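You operate a simulated robot arm through the tools that you are given. There is no shell and no other tool.

Carry out the task below with a simulated two-armed robot. There is one attempt and no reset: what you move stays moved.

TASK
Seat the brass ring, try both plugs in it and sort it into the blue tray.
Fine: UNDER if the green plug stops, OVER if the red plug goes in, else GOOD. Plugs back.

Only the result counts: the job must be done as asked and must still hold three seconds after the hand-in. Knocking over, shifting, dropping, spilling or breaking anything else fails it.

THE ROBOT
Two 7-joint arms with fingered hands on one trunk that stands fixed in place. Base frame: the origin is at the foot of the trunk, x ahead of it, y to its left, z up. Lengths are in cm, angles in degrees, forces in N, time in s.
The left shoulder is at [3.1, 17.3, 138], the right one opposite. Payload 3.5 kg a hand.
The tool frame of a hand sits at the grasp point between the pads (the TCP): z along the fingers, y along the line on which they close. The tips reach 3 cm beyond it. Largest opening 10.4 cm; the body of the gripper starts 3.5 cm behind the TCP. The gripper is a hand of 3 fingers: y runs from the thumb to the fingers, the wrist lies at [-1.5, -10.4, -17.8] in the tool frame.
Orientation is told as [roll, pitch, yaw] about the base's x, y, z axes, in that order, counted from this pose: with the fingers straight down and the wrist toward the robot, the tool's x, y and z point along [0, 1, 0], [1, 0, 0] and [0, 0, -1] of the base frame.

THE INTERFACE
- The arms move only by the tool send_rows. It takes "left_targets", "right_targets" or both (then of equal length, played together; a hand with none holds still); each is text: rows parted by semicolons, each of 6 numbers parted by spaces: the shift along the tool's x, y, z in units of 400 mm (1.0 is 400 mm), then the turn, a rotation vector about the tool's x, y, z in units of 45 degrees (1.0 is 45 degrees). In form: x y z rx ry rz; .... A call has 1 to 20 rows; each row is the pose to reach, as a shift and turn from the pose commanded when the call began, along the tool's axes at that moment. A call with a number of a shift or a turn outside -1 to 1 is refused whole. Rows are played at 5 a second. More than 5 cm and 8.6 degrees between two rows, and nothing of the call is played. A pose out of reach is approached as far as the arm can. The call stops where the force on the tool passes 90 N (or 10 N more than at its start, if that is more) or the arm is blocked; 0.2 s more then pass. In this call time passes only in rows, and 0.2 s behind the last. It gives the time, the measured TCP pose, the force on the tool (base axes), the opening and the grip force at its end, in the units of the frame above (readings bear some noise), with the torque about the TCP (base axes, N m) and any sound that the robot's microphone picked up.
- Cameras (640 x 400 px; columns grow to the right, rows downward): "scene" is now at [9.33, -3.66, 153.93]; the picture's right is [-0.45, -0.89, 0.00], its down [-0.70, 0.35, -0.62] and it looks along [0.56, -0.28, -0.78] (base axes); focal length 314 px, centre (320, 200). "left" rides on the left gripper at [-6.4, -9.4, -11.7] in its tool frame; the picture's right is [-0.72, -0.33, 0.61], its down [0.64, -0.65, 0.40] and it looks along [0.27, 0.68, 0.68] (tool axes); focal length 238 px, centre (320, 200). "right" rides on the right gripper at [6.4, -9.4, -11.7] in its tool frame; the picture's right is [-0.72, 0.33, -0.61], its down [-0.64, -0.65, 0.40] and it looks along [-0.27, 0.68, 0.68] (tool axes); focal length 238 px, centre (320, 200). There is no depth. A picture from a camera that has moved, and an enlarged one, comes with that camera's place and axes in the base frame and with its lens. The place of the scene camera against the robot may be out by one fixed shift of up to 1.2 cm in any direction.
- capture(camera): a new picture of that camera. No time passes.
- slide_trunk(by): slides the trunk up (or, below 0, down) by that many cm; the arms and the scene camera ride with it, the base frame stays. It gives what a move gives, with no picture.
- curl_fingers(index, middle, thumb_bend, thumb_turn, hand): sets how far each is bent, from 0 (flat) to 1 (curled in); at 0.3 the hand is open as for a grip, at 0.7 the pads meet at the TCP. One left out holds its place. A second passes; each finger stops where it meets its share of the squeeze, and holds until it gets a number again. It is the only way to open and close the hand. It gives what a move gives, with no picture; readings hold the bend of each and the force on the fingers (four entries, about 0 where the hand has none), thumb and palm. thumb_turn goes from beside the hand (0) to across from the fingers (1), as for a grip.
- head_to(pan, tilt): turns the head with the scene camera to pan (to the left, within 86 degrees either way) and tilt (down, from -29 to 69), counted from straight ahead of the robot. It gives what a move gives.
- enlarge(camera, box): a new picture of the part [left, top, right, bottom] of that camera's present view, enlarged. No time passes.
- sign_off(): hands the job in; it is judged then, once.

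Nothing tells you positions but the pictures and the camera data. Unless the task says otherwise, let go and move clear before handing in.

The tools are called after "Request:" by a JSON object that holds its "op" and its "data". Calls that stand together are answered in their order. send_rows: Moves the arms, as the interface text tells. Its arguments: {"type":"object","properties":{"left_targets":{"type":"string"},"right_targets":{"type":"string"}},"required":[]} The other tools are called the same way: slide_trunk (by) slides the trunk up or down; curl_fingers (index, middle, thumb_bend, thumb_turn, hand) moves the fingers one by one; head_to (pan, tilt) turns the head that bears the scene camera; capture (camera) takes a picture; enlarge (camera, box) takes an enlarged picture of a part of a camera's view; sign_off () hands the job in.

At the start:

```text
t: 0.0
left_eef_pos: [41.08, -2.26, 115.0]
left_tcp_rot: [0.0, 0.0, 0.0]
left_force: [0.6, -0.2, -0.2]
left_wrist_torque: [-0.04, -0.01, -0.03]
left_finger_gap: 10.37
left_finger_force: 0.0
left_shape: jaw
left_bend: [0.3, 0.3, 0.3, 0.98]
left_finger forces: [0.0, 0.0, 0.1, 0.1, 0.0, 0.0]
right_eef_pos: [28.56, -40.16, 116.05]
right_tcp_rot: [0.1, 0.2, 0.1]
right_force: [0.2, 0.0, 0.3]
right_wrist_torque: [0.01, -0.05, 0.0]
right_finger_gap: 10.34
right_finger_force: 0.1
right_shape: jaw
right_bend: [0.3, 0.3, 0.3, 0.98]
right_finger forces: [0.0, 0.1, 0.0, 0.0, 0.0, 0.0]
trunk travel left (down, up): [-47.5, 28.0]
head pan, tilt: [-26.6, 51.4]
```

scene: 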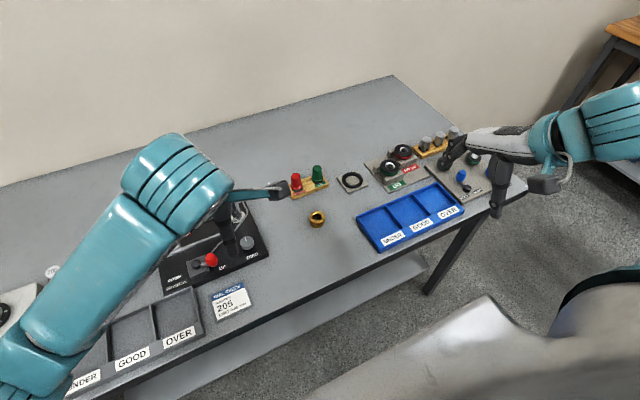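
right: 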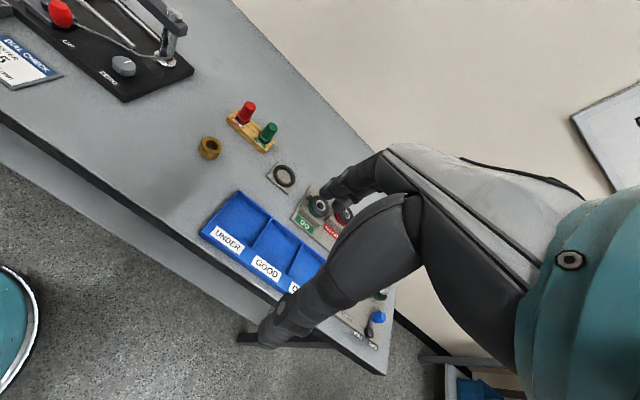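
left: 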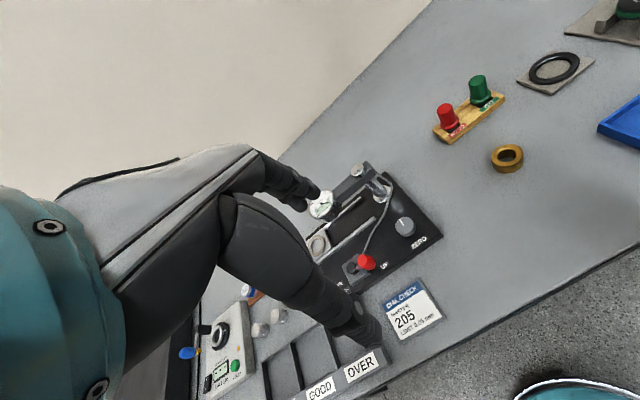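

The table holds a brass ring, a wooden stand with a red and a green plug, a small plate with a black ring seat, and a blue sorting tray. I'll look closer before moving.

Request:
{"op": "enlarge", "data": {"camera": "scene", "box": [260, 130, 420, 230]}}

Request:
{"op": "enlarge", "data": {"camera": "scene", "box": [340, 130, 520, 250]}}

Request:
{"op": "enlarge", "data": {"camera": "right", "box": [180, 80, 380, 300]}}

Request:
{"op": "enlarge", "data": {"camera": "left", "box": [400, 30, 640, 190]}}

Request:
{"op": "enlarge", "data": {"camera": "scene", "box": [0, 180, 280, 400]}}

```text
4.00 times, centred on (340, 180) of scene
camera zoom: at [9.33, -3.66, 153.93], right [-0.45, -0.89, 0.0], down [-0.7, 0.35, -0.62], along [0.56, -0.28, -0.78], focal length 1254 px, centre (240, 280)
```

zoom: 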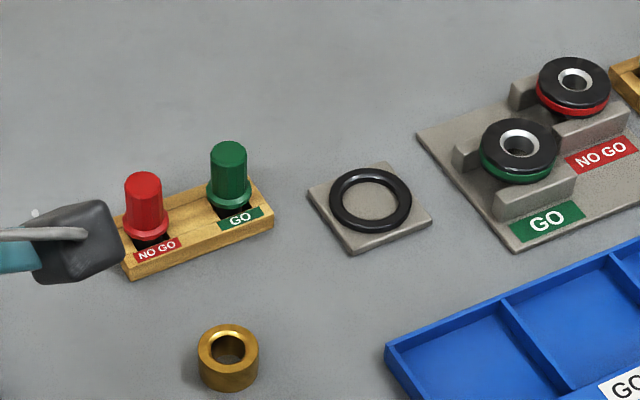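

```text
3.33 times, centred on (430, 190) of scene
camera zoom: at [9.33, -3.66, 153.93], right [-0.45, -0.89, 0.0], down [-0.7, 0.35, -0.62], along [0.56, -0.28, -0.78], focal length 1045 px, centre (-47, 233)
```

zoom: 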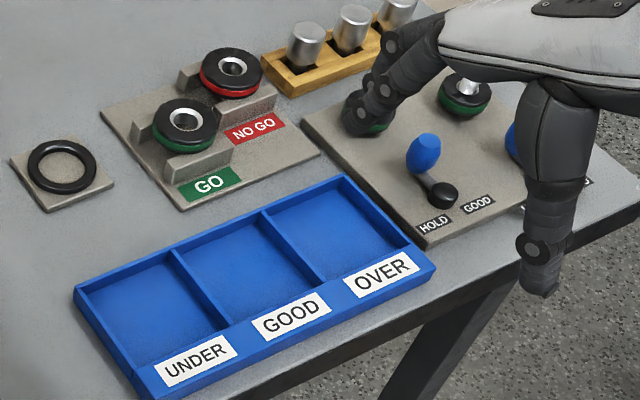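

```text
1.82 times, centred on (280, 190) of right
camera zoom: at [19.11, -33.95, 127.86], right [0.33, -0.72, 0.61], down [-0.65, -0.64, -0.4], along [0.68, -0.27, -0.68], focal length 433 px, centre (393, 218)
```

zoom: 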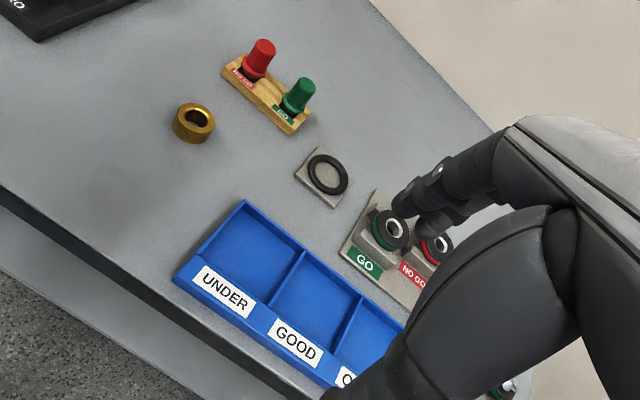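

```text
2.50 times, centred on (520, 110) of left
camera zoom: at [31.65, -8.63, 126.59], right [-0.33, -0.72, -0.61], down [-0.65, 0.64, -0.4], along [0.68, 0.27, -0.68], focal length 596 px, centre (-180, 425)
```

zoom: 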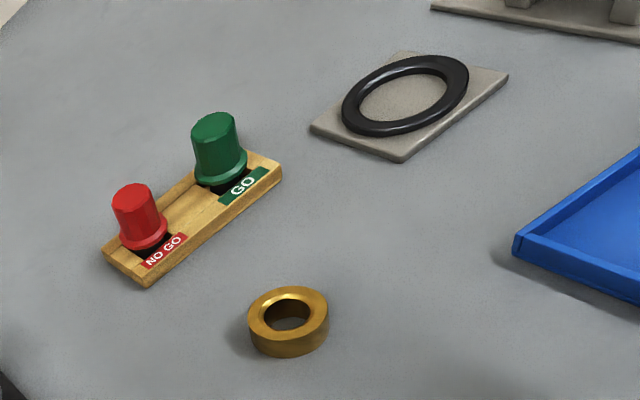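

```text
1.82 times, centred on (140, 290) of scene
camera zoom: at [9.33, -3.66, 153.93], right [-0.45, -0.89, 0.0], down [-0.7, 0.35, -0.62], along [0.56, -0.28, -0.78], focal length 570 px, centre (647, 36)
```

zoom: 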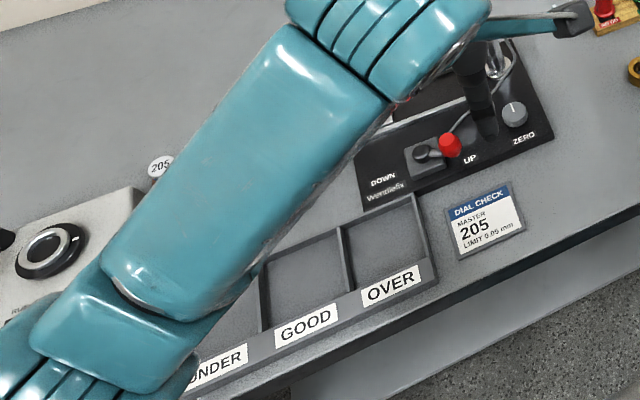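

The ring sits near (52, -24) and the seat near (60, -40), on a table at about z 84. That is far out, so the trunk has to come down to gain reach. I'll lift both hands clear first.

Request:
{"op": "send_rows", "data": {"left_targets": "0.03 -0.05 -0.08 0 0 0; 0.07 -0.1 -0.16 0 0 0; 0.11 -0.16 -0.24 0 0 0; 0.16 -0.22 -0.31 0 0 0; 0.2 -0.27 -0.38 0 0 0; 0.25 -0.32 -0.42 0 0 0", "right_targets": "0 0 -0.08 0 0 0; 0 0 -0.16 0 0 0; 0 0 -0.24 0 0 0; 0 0 -0.31 0 0 0; 0 0 -0.36 0 0 0; 0 0 -0.4 0 0 0"}}

```text
t: 1.4
left_eef_pos: [27.89, 7.88, 131.64]
left_tcp_rot: [0.0, 0.0, 0.2]
left_force: [0.4, 0.1, 0.4]
left_wrist_torque: [-0.01, 0.04, 0.01]
left_finger_gap: 10.38
left_finger_force: 0.0
left_shape: jaw
left_bend: [0.3, 0.3, 0.3, 0.98]
left_finger forces: [0.0, 0.0, 0.0, 0.1, 0.1, 0.0]
right_eef_pos: [28.18, -40.29, 132.13]
right_tcp_rot: [0.0, 0.0, 0.2]
right_force: [0.2, -0.2, 1.3]
right_wrist_torque: [0.03, -0.01, -0.01]
right_finger_gap: 10.38
right_finger_force: 0.1
right_shape: jaw
right_bend: [0.3, 0.3, 0.3, 0.98]
right_finger forces: [0.1, 0.0, 0.1, 0.1, 0.0, 0.0]
trunk travel left (down, up): [-47.5, 28.0]
head pan, tilt: [-26.6, 51.4]
```

Both arms are up and clear. Next I'll slide the trunk down and look again.

Request:
{"op": "slide_trunk", "data": {"by": -25}}

Request:
{"op": "capture", "data": {"camera": "scene"}}

Request:
{"op": "capture", "data": {"camera": "right"}}

Request:
{"op": "capture", "data": {"camera": "left"}}

```text
t: 4.0
left_eef_pos: [32.25, 7.78, 102.86]
left_tcp_rot: [0.2, 8.8, 0.1]
left_force: [-0.2, 0.2, 0.1]
left_wrist_torque: [0.01, 0.0, 0.03]
left_finger_gap: 10.36
left_finger_force: 0.1
left_shape: jaw
left_bend: [0.3, 0.3, 0.3, 0.98]
left_finger forces: [0.1, 0.1, 0.0, 0.1, 0.0, 0.1]
right_eef_pos: [28.44, -40.36, 107.26]
right_tcp_rot: [0.0, 0.1, 0.2]
right_force: [0.3, -0.1, -0.4]
right_wrist_torque: [0.0, -0.01, 0.0]
right_finger_gap: 10.38
right_finger_force: 0.2
right_shape: jaw
right_bend: [0.3, 0.3, 0.3, 0.98]
right_finger forces: [0.0, 0.0, 0.0, 0.0, 0.0, 0.1]
trunk travel left (down, up): [-22.5, 53.0]
head pan, tilt: [-26.6, 51.4]
```

```text
taken
camera scene: at [16.97, -3.65, 128.6], right [-0.45, -0.89, 0.0], down [-0.7, 0.35, -0.62], along [0.56, -0.28, -0.78], focal length 314 px, centre (320, 200)
```

scene: 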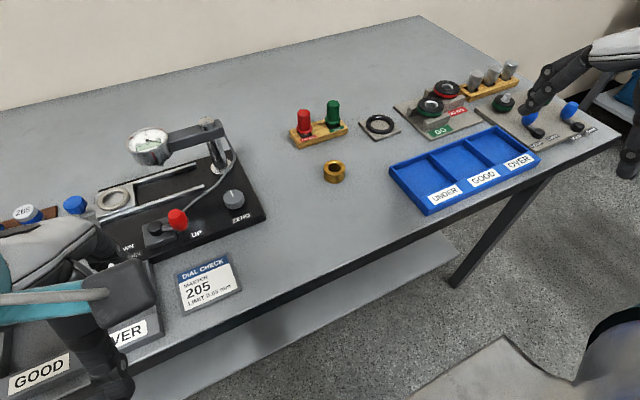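

```text
taken
camera right: at [19.14, -34.09, 118.96], right [0.33, -0.72, 0.61], down [-0.65, -0.64, -0.4], along [0.68, -0.27, -0.68], focal length 238 px, centre (320, 200)
```

right: 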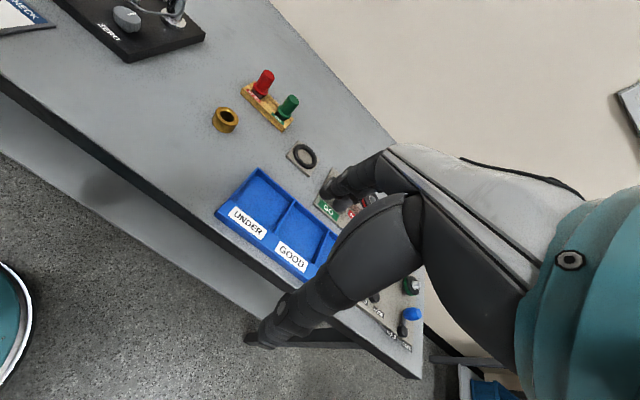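

```text
taken
camera left: at [24.97, 1.29, 115.8], right [-0.42, -0.72, -0.56], down [-0.71, 0.64, -0.3], along [0.57, 0.27, -0.78], focal length 238 px, centre (320, 200)
```

left: 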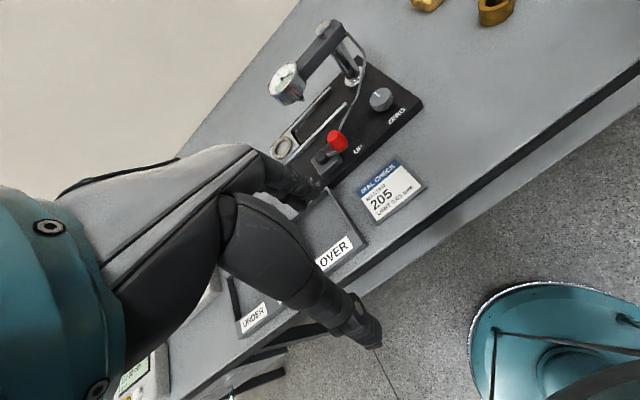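

The trunk slid and the camera moved forward as well, so the trunk leans on the way down. The left arm tilted slightly. I'll reissue the left hand's pose a little higher and send the right hand toward a point above the ring to test its reach.

Request:
{"op": "send_rows", "data": {"left_targets": "0 0 0 0 0 0; 0 -0.03 -0.02 0 0 0; 0 -0.06 -0.05 0 0 0; 0 -0.08 -0.08 0 0 0; 0 -0.1 -0.1 0 0 0; 0 -0.1 -0.1 0 0 0", "right_targets": "0.05 0.08 0.0 0 0 0; 0.11 0.16 0.0 0 0 0; 0.17 0.24 0.0 0 0 0; 0.23 0.32 0.0 0 0 0; 0.29 0.4 0.0 0 0 0; 0.33 0.46 0.0 0 0 0"}}

Request:
{"op": "capture", "data": {"camera": "right"}}

Request:
{"op": "capture", "data": {"camera": "scene"}}

```text
t: 5.4
left_eef_pos: [29.09, 7.84, 107.41]
left_tcp_rot: [0.0, 8.9, 0.1]
left_force: [-0.2, 0.1, 0.3]
left_wrist_torque: [0.03, 0.0, -0.01]
left_finger_gap: 10.39
left_finger_force: 0.0
left_shape: jaw
left_bend: [0.3, 0.3, 0.3, 0.98]
left_finger forces: [0.0, 0.0, 0.0, 0.0, 0.0, 0.0]
right_eef_pos: [46.93, -26.93, 107.15]
right_tcp_rot: [0.3, 0.1, 0.2]
right_force: [-0.3, -0.4, 0.2]
right_wrist_torque: [-0.03, 0.01, -0.01]
right_finger_gap: 10.38
right_finger_force: 0.0
right_shape: jaw
right_bend: [0.3, 0.3, 0.3, 0.98]
right_finger forces: [0.0, 0.0, 0.0, 0.0, 0.1, 0.0]
trunk travel left (down, up): [-22.5, 53.0]
head pan, tilt: [-26.6, 51.4]
```

```text
taken
camera right: at [37.65, -20.8, 119.05], right [0.33, -0.72, 0.61], down [-0.65, -0.64, -0.4], along [0.68, -0.26, -0.68], focal length 238 px, centre (320, 200)
```

right: 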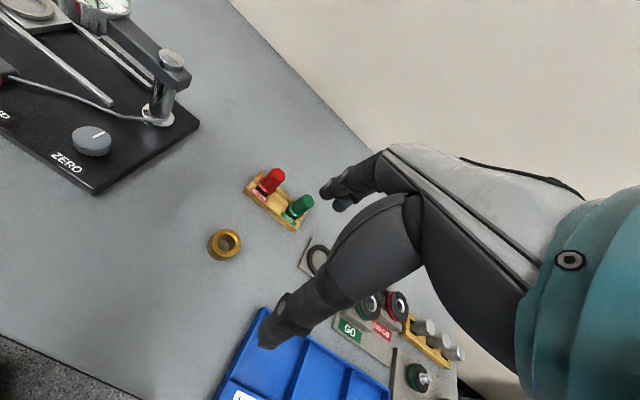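

```text
taken
camera scene: at [17.06, -3.62, 128.57], right [-0.45, -0.89, 0.0], down [-0.7, 0.35, -0.62], along [0.56, -0.28, -0.78], focal length 314 px, centre (320, 200)
```

scene: 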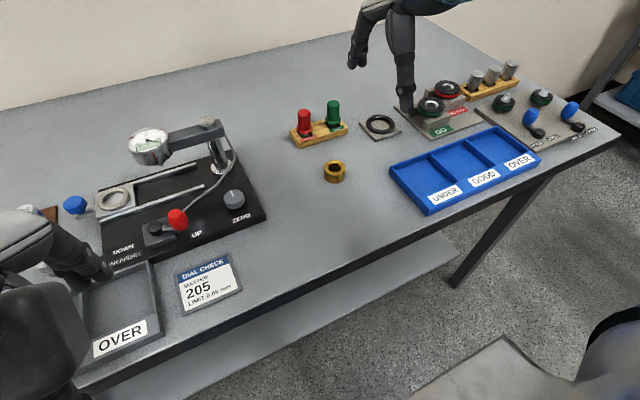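

The right hand reaches this area with the fingers pointing down. I'll zoom in from both cameras to measure the ring, plugs and seat.

Request:
{"op": "enlarge", "data": {"camera": "right", "box": [190, 150, 350, 290]}}

Request:
{"op": "enlarge", "data": {"camera": "scene", "box": [280, 90, 420, 200]}}

Request:
{"op": "enlarge", "data": {"camera": "scene", "box": [350, 80, 550, 220]}}

```text
2.86 times, centred on (270, 220) of right
camera zoom: at [37.65, -20.8, 119.05], right [0.33, -0.72, 0.61], down [-0.65, -0.64, -0.4], along [0.68, -0.26, -0.68], focal length 681 px, centre (463, 143)
```

zoom: 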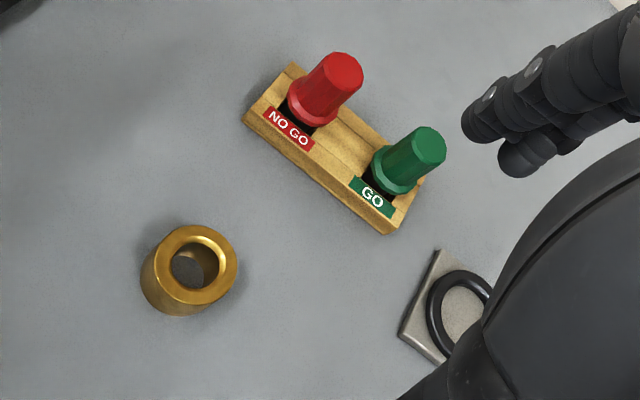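

```text
3.64 times, centred on (350, 145) of scene
camera zoom: at [17.06, -3.62, 128.57], right [-0.45, -0.89, 0.0], down [-0.7, 0.35, -0.62], along [0.56, -0.28, -0.78], focal length 1140 px, centre (211, 400)
```

zoom: 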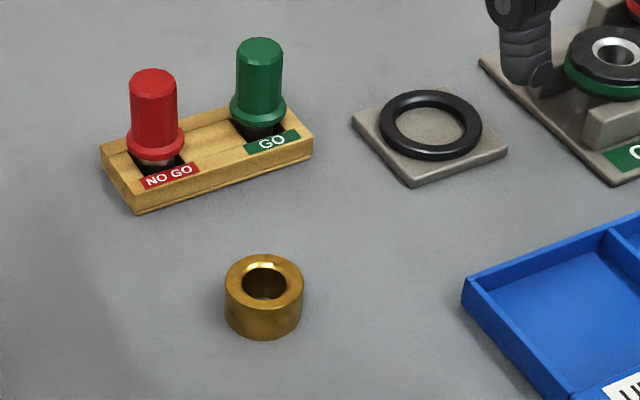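

```text
2.86 times, centred on (450, 150) of scene
camera zoom: at [17.06, -3.62, 128.57], right [-0.45, -0.89, 0.0], down [-0.7, 0.35, -0.62], along [0.56, -0.28, -0.78], focal length 896 px, centre (-51, 343)
```

zoom: 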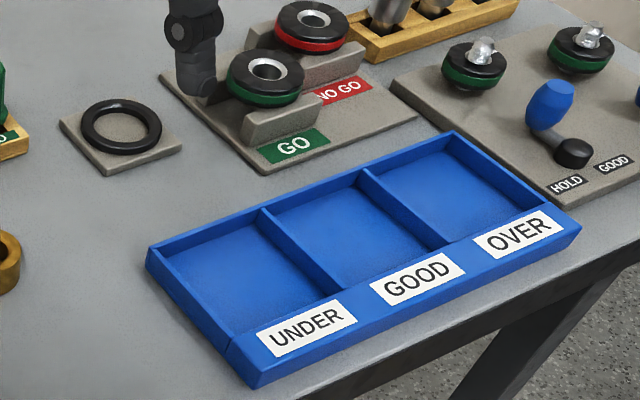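

The ring is about 4.0 cm across and 2.3 cm high. The seat is a black O-ring nest of about the same inner size. I'll test whether the right hand reaches above the seat.

Request:
{"op": "send_rows", "data": {"right_targets": "-0.07 0.07 0 0 0 0; -0.14 0.14 0.02 0 0 0; -0.21 0.21 0.04 0 0 0; -0.27 0.27 0.06 0 0 0; -0.32 0.322 0.075 0 0 0; -0.32 0.322 0.075 0 0 0"}}

Request:
{"op": "capture", "data": {"camera": "right"}}

Request:
{"op": "capture", "data": {"camera": "scene"}}

```text
t: 6.8
left_eef_pos: [28.93, 7.77, 107.34]
left_tcp_rot: [0.1, 8.9, 0.1]
left_force: [-0.2, -0.4, 0.7]
left_wrist_torque: [0.0, 0.02, 0.04]
left_finger_gap: 10.41
left_finger_force: 0.1
left_shape: jaw
left_bend: [0.3, 0.3, 0.3, 0.98]
left_finger forces: [0.0, 0.0, 0.0, 0.0, 0.1, 0.0]
right_eef_pos: [59.78, -39.83, 104.2]
right_tcp_rot: [0.3, 0.2, 0.2]
right_force: [-0.3, -0.1, -0.2]
right_wrist_torque: [-0.01, 0.02, 0.0]
right_finger_gap: 10.37
right_finger_force: 0.1
right_shape: jaw
right_bend: [0.3, 0.3, 0.3, 0.98]
right_finger forces: [0.0, 0.0, 0.1, 0.0, 0.0, 0.0]
trunk travel left (down, up): [-22.5, 53.0]
head pan, tilt: [-26.6, 51.4]
```

```text
taken
camera right: at [50.44, -33.53, 115.94], right [0.33, -0.72, 0.61], down [-0.65, -0.64, -0.4], along [0.68, -0.26, -0.68], focal length 238 px, centre (320, 200)
```

right: 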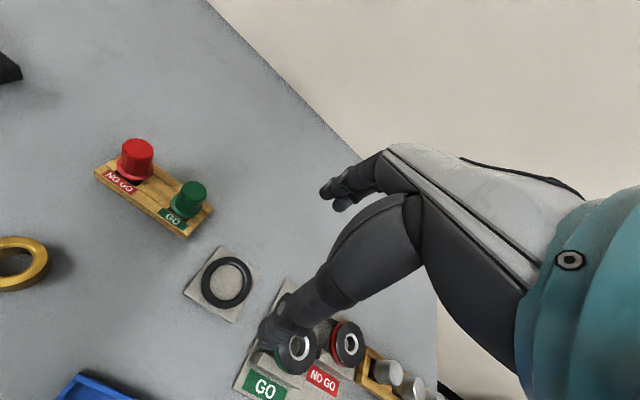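

```text
taken
camera scene: at [16.99, -3.64, 128.59], right [-0.45, -0.89, 0.0], down [-0.7, 0.35, -0.62], along [0.56, -0.28, -0.78], focal length 314 px, centre (320, 200)
```

scene: 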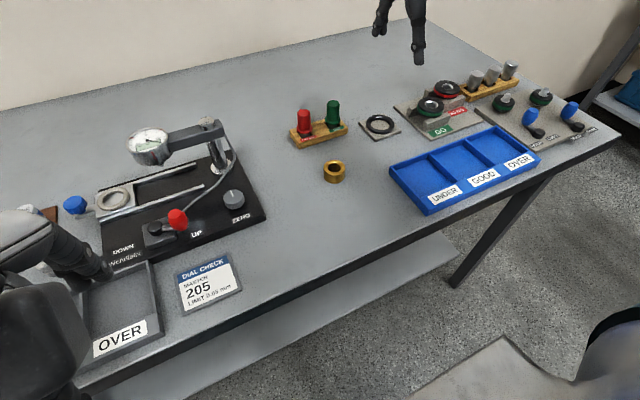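

Reach at the seat is good, and the seat shows at about (59.9, -39.6). Next I'll go above the ring, partway down.

Request:
{"op": "send_rows", "data": {"right_targets": "0.08 -0.04 0.02 0 0 0; 0.16 -0.08 0.04 0 0 0; 0.24 -0.12 0.08 0 0 0; 0.32 -0.16 0.13 0 0 0; 0.396 -0.2025 0.18 0 0 0; 0.396 -0.2025 0.18 0 0 0"}}

Request:
{"op": "capture", "data": {"camera": "right"}}

Request:
{"op": "enlarge", "data": {"camera": "scene", "box": [260, 70, 460, 210]}}

```text
t: 8.2
left_eef_pos: [29.11, 7.7, 107.51]
left_tcp_rot: [0.1, 8.9, 0.1]
left_force: [0.3, 0.4, -0.2]
left_wrist_torque: [-0.01, 0.0, 0.01]
left_finger_gap: 10.38
left_finger_force: 0.1
left_shape: jaw
left_bend: [0.3, 0.3, 0.3, 0.98]
left_finger forces: [0.0, 0.1, 0.1, 0.1, 0.0, 0.1]
right_eef_pos: [51.55, -23.78, 96.89]
right_tcp_rot: [0.2, 0.2, 0.2]
right_force: [-0.1, -0.4, 0.2]
right_wrist_torque: [0.0, 0.0, 0.0]
right_finger_gap: 10.38
right_finger_force: 0.1
right_shape: jaw
right_bend: [0.3, 0.3, 0.3, 0.98]
right_finger forces: [0.0, 0.0, 0.1, 0.1, 0.0, 0.0]
trunk travel left (down, up): [-22.5, 53.0]
head pan, tilt: [-26.6, 51.4]
```

```text
taken
camera right: at [42.2, -17.59, 108.6], right [0.33, -0.72, 0.61], down [-0.65, -0.64, -0.4], along [0.68, -0.26, -0.68], focal length 238 px, centre (320, 200)
```

right: 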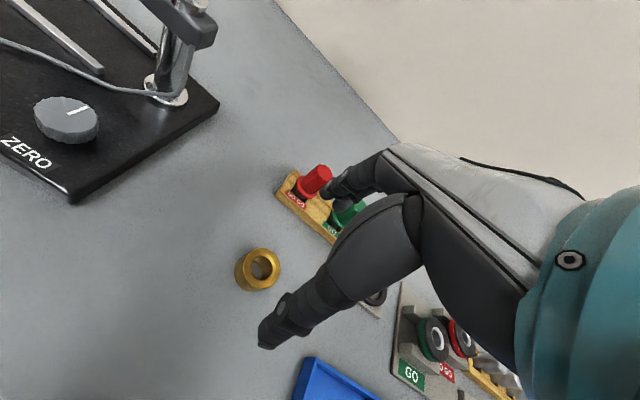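

```text
2.86 times, centred on (360, 140) of scene
camera zoom: at [17.0, -3.66, 128.59], right [-0.45, -0.89, 0.0], down [-0.7, 0.35, -0.62], along [0.56, -0.28, -0.78], focal length 896 px, centre (206, 371)
```

zoom: 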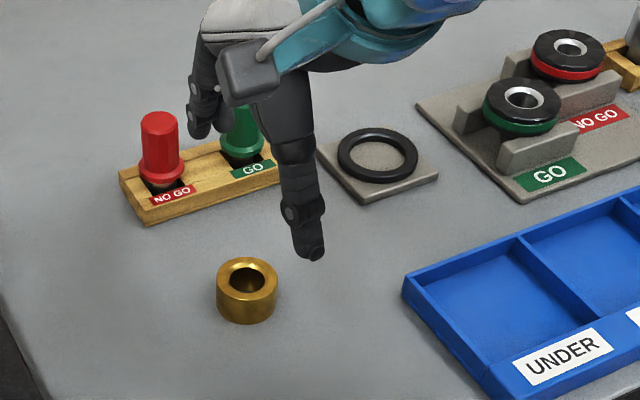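

The ring is at about (51.9, -23.9), and the fingers have room before the plug stand. I'll narrow the opening first and then lower part of the way.

Request:
{"op": "curl_fingers", "data": {"hand": "right", "index": 0.42, "middle": 0.42, "thumb_bend": 0.42}}

Request:
{"op": "send_rows", "data": {"right_targets": "-0.002 0.005 0.06 0 0 0; -0.003 0.0088 0.12 0 0 0; -0.003 0.0088 0.15 0 0 0; -0.003 0.0088 0.15 0 0 0"}}

Request:
{"op": "capture", "data": {"camera": "right"}}

Request:
{"op": "enlarge", "data": {"camera": "scene", "box": [280, 90, 440, 200]}}

```text
t: 9.2
left_eef_pos: [29.0, 7.74, 107.38]
left_tcp_rot: [0.1, 8.9, 0.0]
left_force: [-0.3, -0.7, 0.2]
left_wrist_torque: [0.0, 0.01, -0.02]
left_finger_gap: 10.39
left_finger_force: 0.0
left_shape: jaw
left_bend: [0.3, 0.3, 0.3, 0.98]
left_finger forces: [0.1, 0.0, 0.1, 0.0, 0.1, 0.0]
right_eef_pos: [51.57, -23.87, 96.75]
right_tcp_rot: [0.2, 0.1, 0.2]
right_force: [-0.2, -0.6, -0.2]
right_wrist_torque: [0.04, 0.04, -0.03]
right_finger_gap: 7.34
right_finger_force: 0.1
right_shape: fingers
right_bend: [0.42, 0.42, 0.42, 0.98]
right_finger forces: [0.0, 0.0, 0.0, 0.1, 0.1, 0.0]
trunk travel left (down, up): [-22.5, 53.0]
head pan, tilt: [-26.6, 51.4]
```

```text
t: 10.2
left_eef_pos: [28.98, 7.76, 107.44]
left_tcp_rot: [0.1, 8.9, 0.0]
left_force: [0.6, 0.3, 0.3]
left_wrist_torque: [0.04, 0.02, -0.03]
left_finger_gap: 10.38
left_finger_force: 0.0
left_shape: jaw
left_bend: [0.3, 0.3, 0.3, 0.98]
left_finger forces: [0.0, 0.0, 0.0, 0.0, 0.0, 0.0]
right_eef_pos: [51.78, -23.96, 91.02]
right_tcp_rot: [0.1, 0.0, 0.2]
right_force: [1.1, -0.3, 0.1]
right_wrist_torque: [-0.02, 0.0, -0.02]
right_finger_gap: 7.31
right_finger_force: 0.0
right_shape: fingers
right_bend: [0.42, 0.42, 0.42, 0.98]
right_finger forces: [0.0, 0.0, 0.0, 0.1, 0.0, 0.0]
trunk travel left (down, up): [-22.5, 53.0]
head pan, tilt: [-26.6, 51.4]
```

```text
taken
camera right: at [42.52, -17.78, 102.77], right [0.33, -0.72, 0.61], down [-0.65, -0.64, -0.4], along [0.68, -0.26, -0.68], focal length 238 px, centre (320, 200)
```

right: 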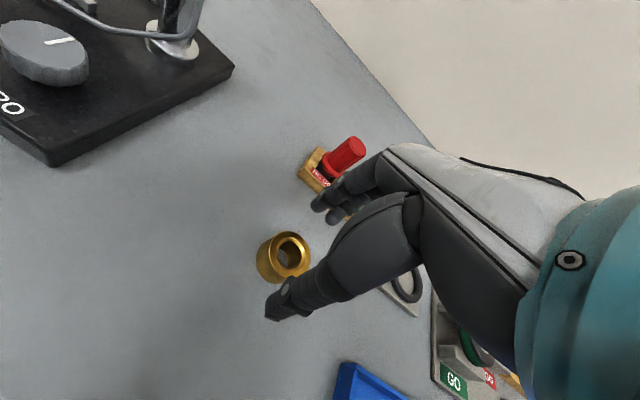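

```text
3.64 times, centred on (360, 145) of scene
camera zoom: at [17.0, -3.65, 128.59], right [-0.45, -0.89, 0.0], down [-0.7, 0.35, -0.62], along [0.56, -0.28, -0.78], focal length 1140 px, centre (174, 400)
```

zoom: 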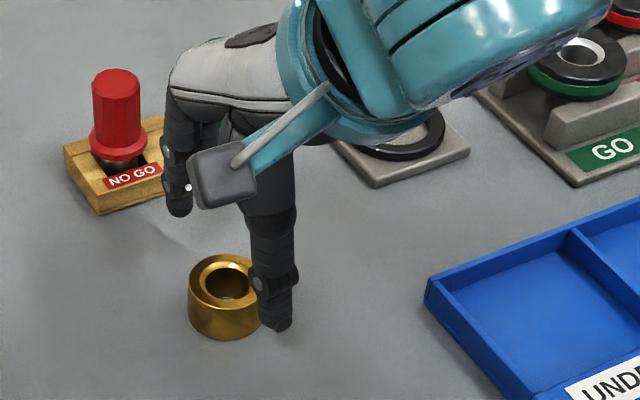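

The ring is centred under the hand at about (52.0, -24.05). I'll lower further in small steps and watch the force.

Request:
{"op": "send_rows", "data": {"right_targets": "-0.002 0.005 0.025 0 0 0; -0.002 0.005 0.05 0 0 0; -0.002 0.005 0.07 0 0 0; -0.002 0.005 0.07 0 0 0"}}

Request:
{"op": "capture", "data": {"camera": "right"}}

Request:
{"op": "enlarge", "data": {"camera": "scene", "box": [280, 90, 440, 200]}}

```text
t: 11.2
left_eef_pos: [29.07, 7.69, 107.27]
left_tcp_rot: [0.1, 8.9, 0.2]
left_force: [0.0, 0.0, -0.6]
left_wrist_torque: [-0.01, 0.0, -0.02]
left_finger_gap: 10.39
left_finger_force: 0.0
left_shape: jaw
left_bend: [0.3, 0.3, 0.3, 0.98]
left_finger forces: [0.0, 0.0, 0.0, 0.0, 0.0, 0.0]
right_eef_pos: [52.19, -24.17, 88.2]
right_tcp_rot: [0.2, 0.0, 0.1]
right_force: [-0.2, 0.4, -1.3]
right_wrist_torque: [-0.05, 0.03, 0.03]
right_finger_gap: 7.36
right_finger_force: 0.1
right_shape: fingers
right_bend: [0.42, 0.42, 0.42, 0.98]
right_finger forces: [0.0, 0.1, 0.0, 0.0, 0.0, 0.0]
trunk travel left (down, up): [-22.5, 53.0]
head pan, tilt: [-26.6, 51.4]
```

```text
taken
camera right: at [42.8, -17.91, 99.96], right [0.33, -0.72, 0.61], down [-0.65, -0.64, -0.4], along [0.68, -0.26, -0.68], focal length 238 px, centre (320, 200)
```

right: 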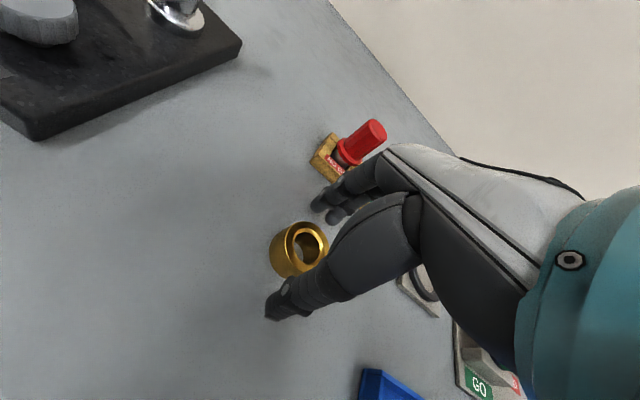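

```text
3.64 times, centred on (360, 145) of scene
camera zoom: at [17.0, -3.65, 128.59], right [-0.45, -0.89, 0.0], down [-0.7, 0.35, -0.62], along [0.56, -0.28, -0.78], focal length 1140 px, centre (174, 400)
```

zoom: 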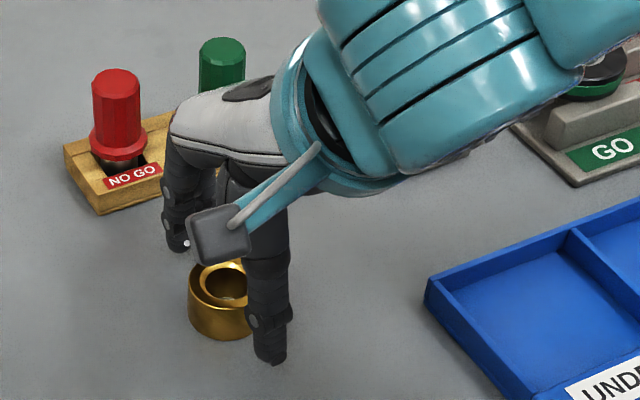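

The ring is between the thumb and fingers. I'll close on it.

Request:
{"op": "send_rows", "data": {"right_targets": "0.005 0 0.004 0 0 0; 0.005 0 0.006 0 0 0"}}

Request:
{"op": "curl_fingers", "data": {"hand": "right", "index": 0.52, "middle": 0.52, "thumb_bend": 0.52}}

Request:
{"op": "capture", "data": {"camera": "right"}}

Request:
{"op": "enlarge", "data": {"camera": "scene", "box": [280, 90, 440, 200]}}

```text
t: 11.8
left_eef_pos: [29.01, 7.86, 107.34]
left_tcp_rot: [0.1, 8.8, 0.1]
left_force: [0.5, -0.7, -0.3]
left_wrist_torque: [0.0, 0.01, 0.02]
left_finger_gap: 10.38
left_finger_force: 0.0
left_shape: jaw
left_bend: [0.3, 0.3, 0.3, 0.98]
left_finger forces: [0.0, 0.0, 0.0, 0.0, 0.1, 0.1]
right_eef_pos: [51.98, -23.95, 87.98]
right_tcp_rot: [0.2, 0.1, 0.1]
right_force: [0.1, 0.2, 0.0]
right_wrist_torque: [0.01, -0.01, 0.02]
right_finger_gap: 7.34
right_finger_force: 0.1
right_shape: fingers
right_bend: [0.42, 0.42, 0.42, 0.98]
right_finger forces: [0.1, 0.0, 0.0, 0.0, 0.0, 0.0]
trunk travel left (down, up): [-22.5, 53.0]
head pan, tilt: [-26.6, 51.4]
```

```text
t: 12.8
left_eef_pos: [29.0, 7.77, 107.47]
left_tcp_rot: [0.1, 8.9, 0.2]
left_force: [0.5, -0.6, 0.5]
left_wrist_torque: [-0.03, 0.01, 0.02]
left_finger_gap: 10.4
left_finger_force: 0.0
left_shape: jaw
left_bend: [0.3, 0.3, 0.3, 0.98]
left_finger forces: [0.1, 0.0, 0.1, 0.0, 0.0, 0.0]
right_eef_pos: [52.12, -24.02, 87.96]
right_tcp_rot: [0.2, 0.1, 0.2]
right_force: [0.5, 0.3, 0.5]
right_wrist_torque: [0.04, 0.01, 0.02]
right_finger_gap: 4.73
right_finger_force: 0.1
right_shape: fingers
right_bend: [0.52, 0.52, 0.52, 0.98]
right_finger forces: [0.0, 0.0, 0.0, 0.0, 0.0, 0.1]
trunk travel left (down, up): [-22.5, 53.0]
head pan, tilt: [-26.6, 51.4]
```

```text
taken
camera right: at [42.76, -17.72, 99.69], right [0.33, -0.72, 0.61], down [-0.65, -0.64, -0.4], along [0.68, -0.26, -0.68], focal length 238 px, centre (320, 200)
```

right: 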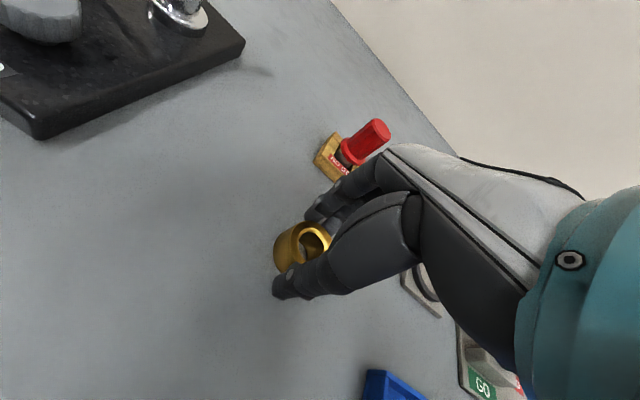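

```text
3.64 times, centred on (360, 145) of scene
camera zoom: at [17.01, -3.65, 128.58], right [-0.45, -0.89, 0.0], down [-0.7, 0.35, -0.62], along [0.56, -0.28, -0.78], focal length 1140 px, centre (174, 400)
```

zoom: 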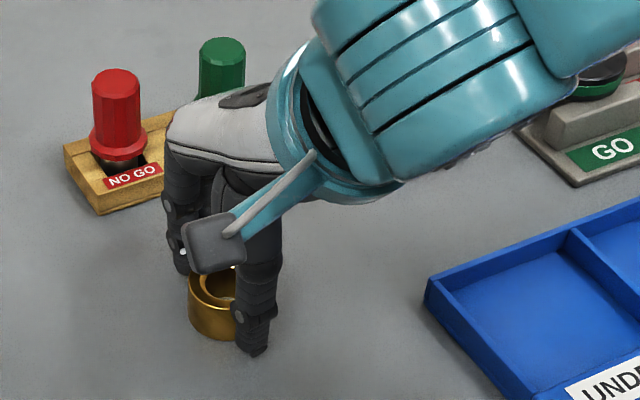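

Request:
{"op": "curl_fingers", "data": {"hand": "right", "index": 0.66, "middle": 0.66, "thumb_bend": 0.66}}

Request:
{"op": "capture", "data": {"camera": "right"}}

Request:
{"op": "enlarge", "data": {"camera": "scene", "box": [280, 90, 440, 200]}}

```text
t: 13.8
left_eef_pos: [29.03, 7.76, 107.4]
left_tcp_rot: [0.0, 8.9, 0.2]
left_force: [-0.8, -0.3, 0.4]
left_wrist_torque: [-0.01, -0.04, -0.02]
left_finger_gap: 10.38
left_finger_force: 0.0
left_shape: jaw
left_bend: [0.3, 0.3, 0.3, 0.98]
left_finger forces: [0.0, 0.1, 0.0, 0.0, 0.0, 0.1]
right_eef_pos: [52.12, -24.06, 87.83]
right_tcp_rot: [0.2, 0.2, 0.2]
right_force: [0.2, 0.4, 0.2]
right_wrist_torque: [0.01, 0.02, 0.01]
right_finger_gap: 3.15
right_finger_force: 8.2
right_shape: fingers
right_bend: [0.59, 0.62, 0.58, 0.97]
right_finger forces: [4.5, 4.0, 0.0, 0.0, 8.0, 0.0]
trunk travel left (down, up): [-22.5, 53.0]
head pan, tilt: [-26.6, 51.4]
```

```text
taken
camera right: at [42.76, -17.72, 99.68], right [0.33, -0.72, 0.61], down [-0.65, -0.64, -0.4], along [0.68, -0.26, -0.68], focal length 238 px, centre (320, 200)
```

right: 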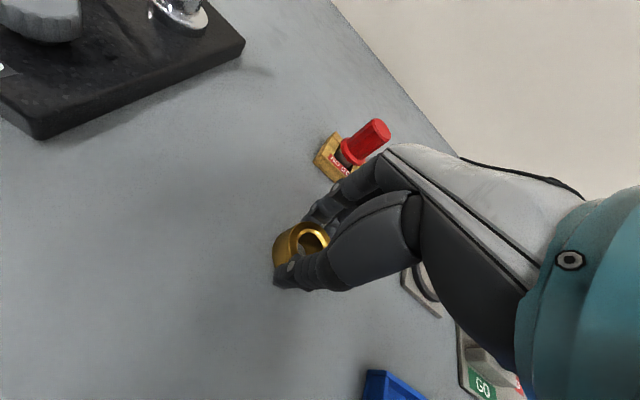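

```text
3.64 times, centred on (360, 145) of scene
camera zoom: at [17.02, -3.66, 128.58], right [-0.45, -0.89, 0.0], down [-0.7, 0.35, -0.62], along [0.56, -0.28, -0.78], focal length 1140 px, centre (174, 400)
```

zoom: 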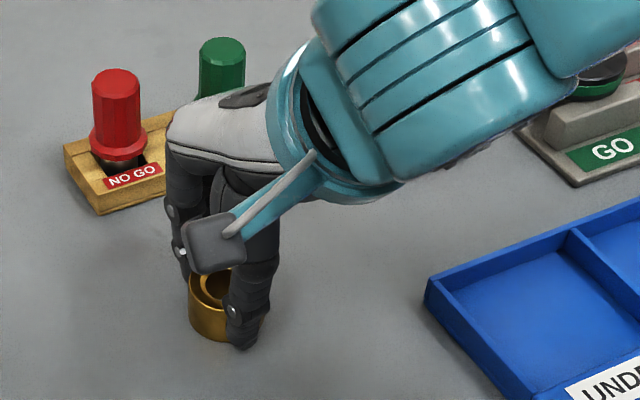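

Request:
{"op": "enlarge", "data": {"camera": "right", "box": [250, 190, 370, 310]}}

```text
3.33 times, centred on (310, 250) of right
camera zoom: at [42.76, -17.72, 99.68], right [0.33, -0.72, 0.61], down [-0.65, -0.64, -0.4], along [0.68, -0.26, -0.68], focal length 794 px, centre (353, 33)
```

zoom: 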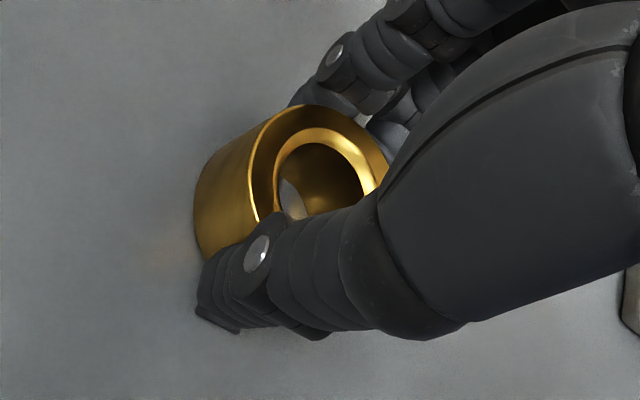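

The ring sits about 0.4 cm toward +y from the hand centre. I'll reopen, recentre and grip again.

Request:
{"op": "curl_fingers", "data": {"hand": "right", "index": 0.47, "middle": 0.47, "thumb_bend": 0.47}}

Request:
{"op": "send_rows", "data": {"right_targets": "0.005 0 -0.002 0 0 0; 0.011 0 -0.003 0 0 0"}}

Request:
{"op": "curl_fingers", "data": {"hand": "right", "index": 0.66, "middle": 0.66, "thumb_bend": 0.66}}

Request:
{"op": "enlarge", "data": {"camera": "right", "box": [250, 190, 370, 310]}}

```text
t: 14.8
left_eef_pos: [28.94, 7.72, 107.33]
left_tcp_rot: [0.2, 8.9, 0.0]
left_force: [0.1, -1.0, -1.0]
left_wrist_torque: [-0.02, 0.04, 0.03]
left_finger_gap: 10.38
left_finger_force: 0.1
left_shape: jaw
left_bend: [0.3, 0.3, 0.3, 0.98]
left_finger forces: [0.0, 0.0, 0.0, 0.0, 0.1, 0.0]
right_eef_pos: [52.17, -23.93, 87.86]
right_tcp_rot: [0.2, 0.1, 0.2]
right_force: [0.2, 0.6, -0.3]
right_wrist_torque: [-0.04, -0.01, -0.04]
right_finger_gap: 5.95
right_finger_force: 0.0
right_shape: fingers
right_bend: [0.47, 0.47, 0.47, 0.97]
right_finger forces: [0.1, 0.0, 0.0, 0.0, 0.1, 0.1]
trunk travel left (down, up): [-22.5, 53.0]
head pan, tilt: [-26.6, 51.4]
```

```text
t: 15.4
left_eef_pos: [29.07, 7.78, 107.41]
left_tcp_rot: [0.0, 9.0, 0.1]
left_force: [-0.3, -0.7, -0.7]
left_wrist_torque: [-0.01, 0.0, -0.02]
left_finger_gap: 10.36
left_finger_force: 0.0
left_shape: jaw
left_bend: [0.3, 0.3, 0.3, 0.98]
left_finger forces: [0.0, 0.0, 0.0, 0.0, 0.0, 0.0]
right_eef_pos: [52.12, -23.67, 87.88]
right_tcp_rot: [0.1, 0.2, 0.2]
right_force: [0.5, -0.2, 0.5]
right_wrist_torque: [-0.03, 0.01, 0.01]
right_finger_gap: 5.94
right_finger_force: 0.0
right_shape: fingers
right_bend: [0.47, 0.47, 0.47, 0.97]
right_finger forces: [0.0, 0.1, 0.0, 0.0, 0.0, 0.0]
trunk travel left (down, up): [-22.5, 53.0]
head pan, tilt: [-26.6, 51.4]
```

```text
t: 16.4
left_eef_pos: [29.06, 7.73, 107.43]
left_tcp_rot: [0.1, 8.9, 0.1]
left_force: [1.0, 0.6, -0.1]
left_wrist_torque: [0.01, 0.0, 0.03]
left_finger_gap: 10.37
left_finger_force: 0.1
left_shape: jaw
left_bend: [0.3, 0.3, 0.3, 0.98]
left_finger forces: [0.0, 0.1, 0.1, 0.0, 0.1, 0.1]
right_eef_pos: [52.15, -23.55, 87.97]
right_tcp_rot: [0.2, 0.1, 0.1]
right_force: [0.9, -0.4, -0.7]
right_wrist_torque: [-0.04, 0.03, 0.05]
right_finger_gap: 2.88
right_finger_force: 7.9
right_shape: fingers
right_bend: [0.61, 0.61, 0.58, 0.97]
right_finger forces: [3.7, 4.8, 0.0, 0.0, 7.4, 0.0]
trunk travel left (down, up): [-22.5, 53.0]
head pan, tilt: [-26.6, 51.4]
```

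```text
3.33 times, centred on (310, 250) of right
camera zoom: at [42.81, -17.29, 99.77], right [0.33, -0.72, 0.61], down [-0.65, -0.64, -0.4], along [0.68, -0.26, -0.68], focal length 794 px, centre (353, 33)
```

zoom: 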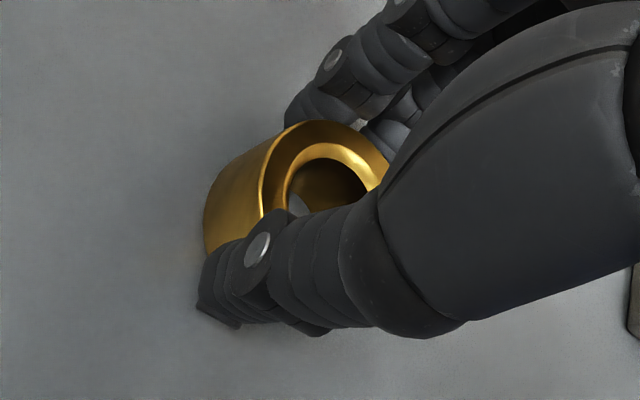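

The finger bends now match, so the ring is centred. I'll lift it.

Request:
{"op": "send_rows", "data": {"right_targets": "0 0 -0.02 0 0 0; 0 0 -0.05 0 0 0; 0 0 -0.1 0 0 0; 0 0 -0.15 0 0 0; 0 0 -0.15 0 0 0"}}

Request:
{"op": "enlarge", "data": {"camera": "right", "box": [250, 190, 370, 310]}}

Request:
{"op": "enlarge", "data": {"camera": "scene", "box": [280, 70, 440, 180]}}

Request:
{"op": "capture", "data": {"camera": "left"}}

```text
t: 17.6
left_eef_pos: [29.0, 7.76, 107.47]
left_tcp_rot: [0.1, 8.9, 0.1]
left_force: [0.3, -0.3, 0.1]
left_wrist_torque: [-0.01, -0.04, 0.0]
left_finger_gap: 10.37
left_finger_force: 0.0
left_shape: jaw
left_bend: [0.3, 0.3, 0.3, 0.98]
left_finger forces: [0.0, 0.1, 0.0, 0.0, 0.0, 0.1]
right_eef_pos: [52.3, -23.52, 94.1]
right_tcp_rot: [0.2, 0.2, 0.2]
right_force: [-0.4, 0.3, -1.3]
right_wrist_torque: [0.01, 0.0, 0.03]
right_finger_gap: 2.88
right_finger_force: 7.3
right_shape: fingers
right_bend: [0.61, 0.62, 0.58, 0.96]
right_finger forces: [3.6, 4.4, 0.0, 0.0, 7.5, 0.0]
trunk travel left (down, up): [-22.5, 53.0]
head pan, tilt: [-26.6, 51.4]
```

```text
3.33 times, centred on (310, 250) of right
camera zoom: at [42.91, -17.22, 105.84], right [0.33, -0.72, 0.61], down [-0.65, -0.64, -0.4], along [0.68, -0.26, -0.68], focal length 794 px, centre (353, 33)
```

zoom: 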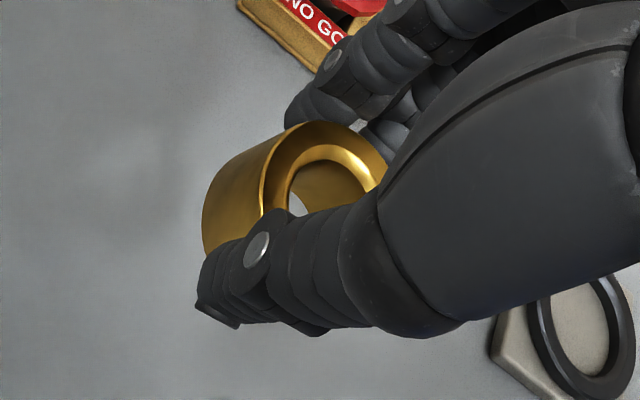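

```text
3.64 times, centred on (360, 125) of scene
camera zoom: at [17.03, -3.67, 128.58], right [-0.45, -0.89, 0.0], down [-0.7, 0.35, -0.62], along [0.56, -0.28, -0.78], focal length 1140 px, centre (174, 473)
```

zoom: 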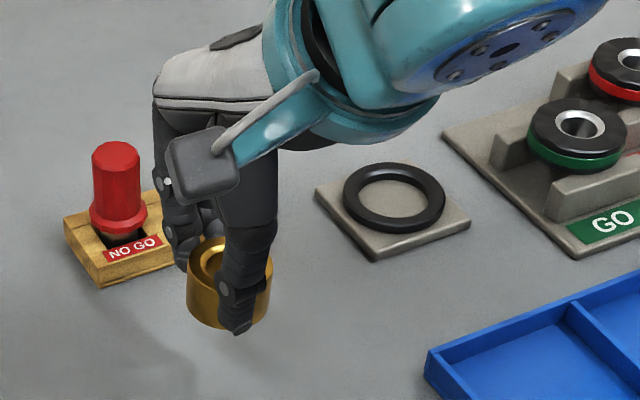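

```text
taken
camera left: at [21.7, 1.3, 120.41], right [-0.42, -0.72, -0.56], down [-0.71, 0.64, -0.3], along [0.57, 0.27, -0.78], focal length 238 px, centre (320, 200)
```

left: 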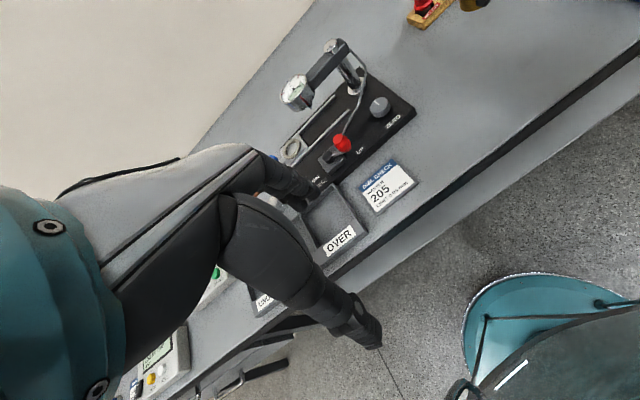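

The ring is held level, but the fingertips are close to its lower rim and would hit the seat's O-ring. I'll set it down and grip it 0.5 cm higher.

Request:
{"op": "send_rows", "data": {"right_targets": "0 0 0.05 0 0 0; 0 0 0.1 0 0 0; 0 0 0.135 0 0 0; 0 0 0.151 0 0 0; 0 0 0.151 0 0 0"}}

Request:
{"op": "curl_fingers", "data": {"hand": "right", "index": 0.52, "middle": 0.52, "thumb_bend": 0.5}}

Request:
{"op": "send_rows", "data": {"right_targets": "0 0 -0.008 0 0 0; 0 0 -0.0145 0 0 0; 0 0 -0.0145 0 0 0"}}

Request:
{"op": "curl_fingers", "data": {"hand": "right", "index": 0.68, "middle": 0.68, "thumb_bend": 0.66}}

Request:
{"op": "enlarge", "data": {"camera": "right", "box": [250, 190, 370, 310]}}

Request:
{"op": "enlarge", "data": {"camera": "scene", "box": [280, 90, 440, 200]}}

```text
t: 18.8
left_eef_pos: [28.93, 7.72, 107.42]
left_tcp_rot: [0.1, 8.8, 0.1]
left_force: [-0.1, 1.2, -1.1]
left_wrist_torque: [0.0, 0.0, -0.01]
left_finger_gap: 10.39
left_finger_force: 0.1
left_shape: jaw
left_bend: [0.3, 0.3, 0.3, 0.98]
left_finger forces: [0.0, 0.1, 0.0, 0.0, 0.0, 0.1]
right_eef_pos: [52.22, -23.43, 87.91]
right_tcp_rot: [0.2, 0.0, 0.2]
right_force: [-0.1, -1.3, 3.9]
right_wrist_torque: [-0.02, 0.01, 0.02]
right_finger_gap: 2.85
right_finger_force: 8.4
right_shape: fingers
right_bend: [0.61, 0.62, 0.59, 0.96]
right_finger forces: [3.9, 5.0, 0.1, 0.0, 7.6, 0.0]
trunk travel left (down, up): [-22.5, 53.0]
head pan, tilt: [-26.6, 51.4]
```

```text
t: 19.8
left_eef_pos: [28.97, 7.72, 107.33]
left_tcp_rot: [0.2, 9.0, 0.0]
left_force: [-1.0, 0.5, -0.7]
left_wrist_torque: [-0.01, 0.0, 0.0]
left_finger_gap: 10.36
left_finger_force: 0.1
left_shape: jaw
left_bend: [0.3, 0.3, 0.3, 0.98]
left_finger forces: [0.1, 0.1, 0.1, 0.0, 0.1, 0.0]
right_eef_pos: [52.23, -23.4, 87.9]
right_tcp_rot: [0.1, 0.1, 0.2]
right_force: [0.7, -1.1, 0.0]
right_wrist_torque: [-0.02, 0.03, 0.03]
right_finger_gap: 4.9
right_finger_force: 0.1
right_shape: fingers
right_bend: [0.52, 0.52, 0.5, 0.97]
right_finger forces: [0.0, 0.0, 0.1, 0.1, 0.0, 0.0]
trunk travel left (down, up): [-22.5, 53.0]
head pan, tilt: [-26.6, 51.4]
```

```text
t: 20.6
left_eef_pos: [28.96, 7.75, 107.35]
left_tcp_rot: [0.1, 8.9, 0.0]
left_force: [0.4, -0.1, -0.2]
left_wrist_torque: [-0.01, 0.01, -0.01]
left_finger_gap: 10.37
left_finger_force: 0.1
left_shape: jaw
left_bend: [0.3, 0.3, 0.3, 0.98]
left_finger forces: [0.0, 0.1, 0.0, 0.0, 0.0, 0.0]
right_eef_pos: [52.18, -23.54, 88.5]
right_tcp_rot: [0.2, 0.2, 0.2]
right_force: [0.0, 0.1, -0.4]
right_wrist_torque: [-0.01, -0.03, 0.01]
right_finger_gap: 4.91
right_finger_force: 0.1
right_shape: fingers
right_bend: [0.52, 0.52, 0.5, 0.97]
right_finger forces: [0.0, 0.0, 0.0, 0.0, 0.1, 0.1]
trunk travel left (down, up): [-22.5, 53.0]
head pan, tilt: [-26.6, 51.4]
```

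```text
t: 21.6
left_eef_pos: [28.9, 7.73, 107.33]
left_tcp_rot: [0.0, 8.8, 0.1]
left_force: [0.3, 0.1, 0.7]
left_wrist_torque: [-0.02, -0.01, 0.02]
left_finger_gap: 10.39
left_finger_force: 0.0
left_shape: jaw
left_bend: [0.3, 0.3, 0.3, 0.98]
left_finger forces: [0.1, 0.0, 0.1, 0.0, 0.1, 0.0]
right_eef_pos: [52.24, -23.48, 88.52]
right_tcp_rot: [0.3, 0.2, 0.2]
right_force: [0.1, 0.1, 0.4]
right_wrist_torque: [0.0, 0.01, -0.02]
right_finger_gap: 2.92
right_finger_force: 8.6
right_shape: fingers
right_bend: [0.62, 0.63, 0.57, 0.96]
right_finger forces: [4.6, 5.1, 0.0, 0.0, 8.3, 0.0]
trunk travel left (down, up): [-22.5, 53.0]
head pan, tilt: [-26.6, 51.4]
```

```text
3.33 times, centred on (310, 250) of right
camera zoom: at [42.84, -17.22, 100.33], right [0.33, -0.72, 0.61], down [-0.65, -0.64, -0.4], along [0.68, -0.26, -0.68], focal length 794 px, centre (353, 33)
```

zoom: 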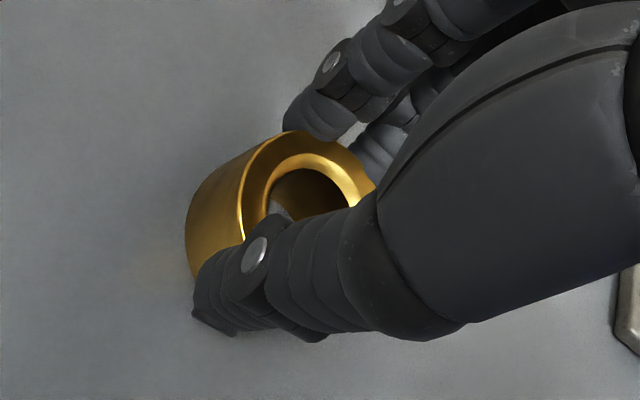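

```text
3.64 times, centred on (360, 145) of scene
camera zoom: at [17.02, -3.66, 128.58], right [-0.45, -0.89, 0.0], down [-0.7, 0.35, -0.62], along [0.56, -0.28, -0.78], focal length 1140 px, centre (174, 400)
```

zoom: 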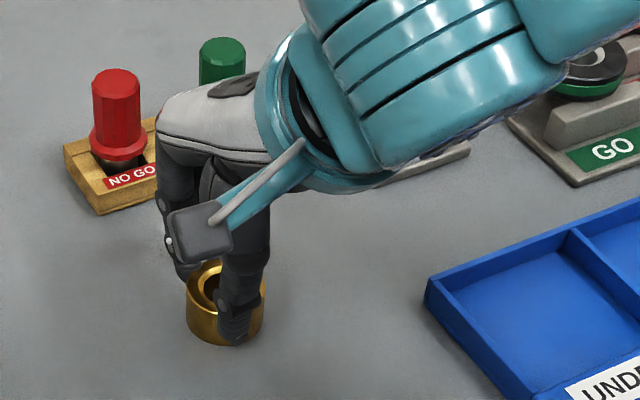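

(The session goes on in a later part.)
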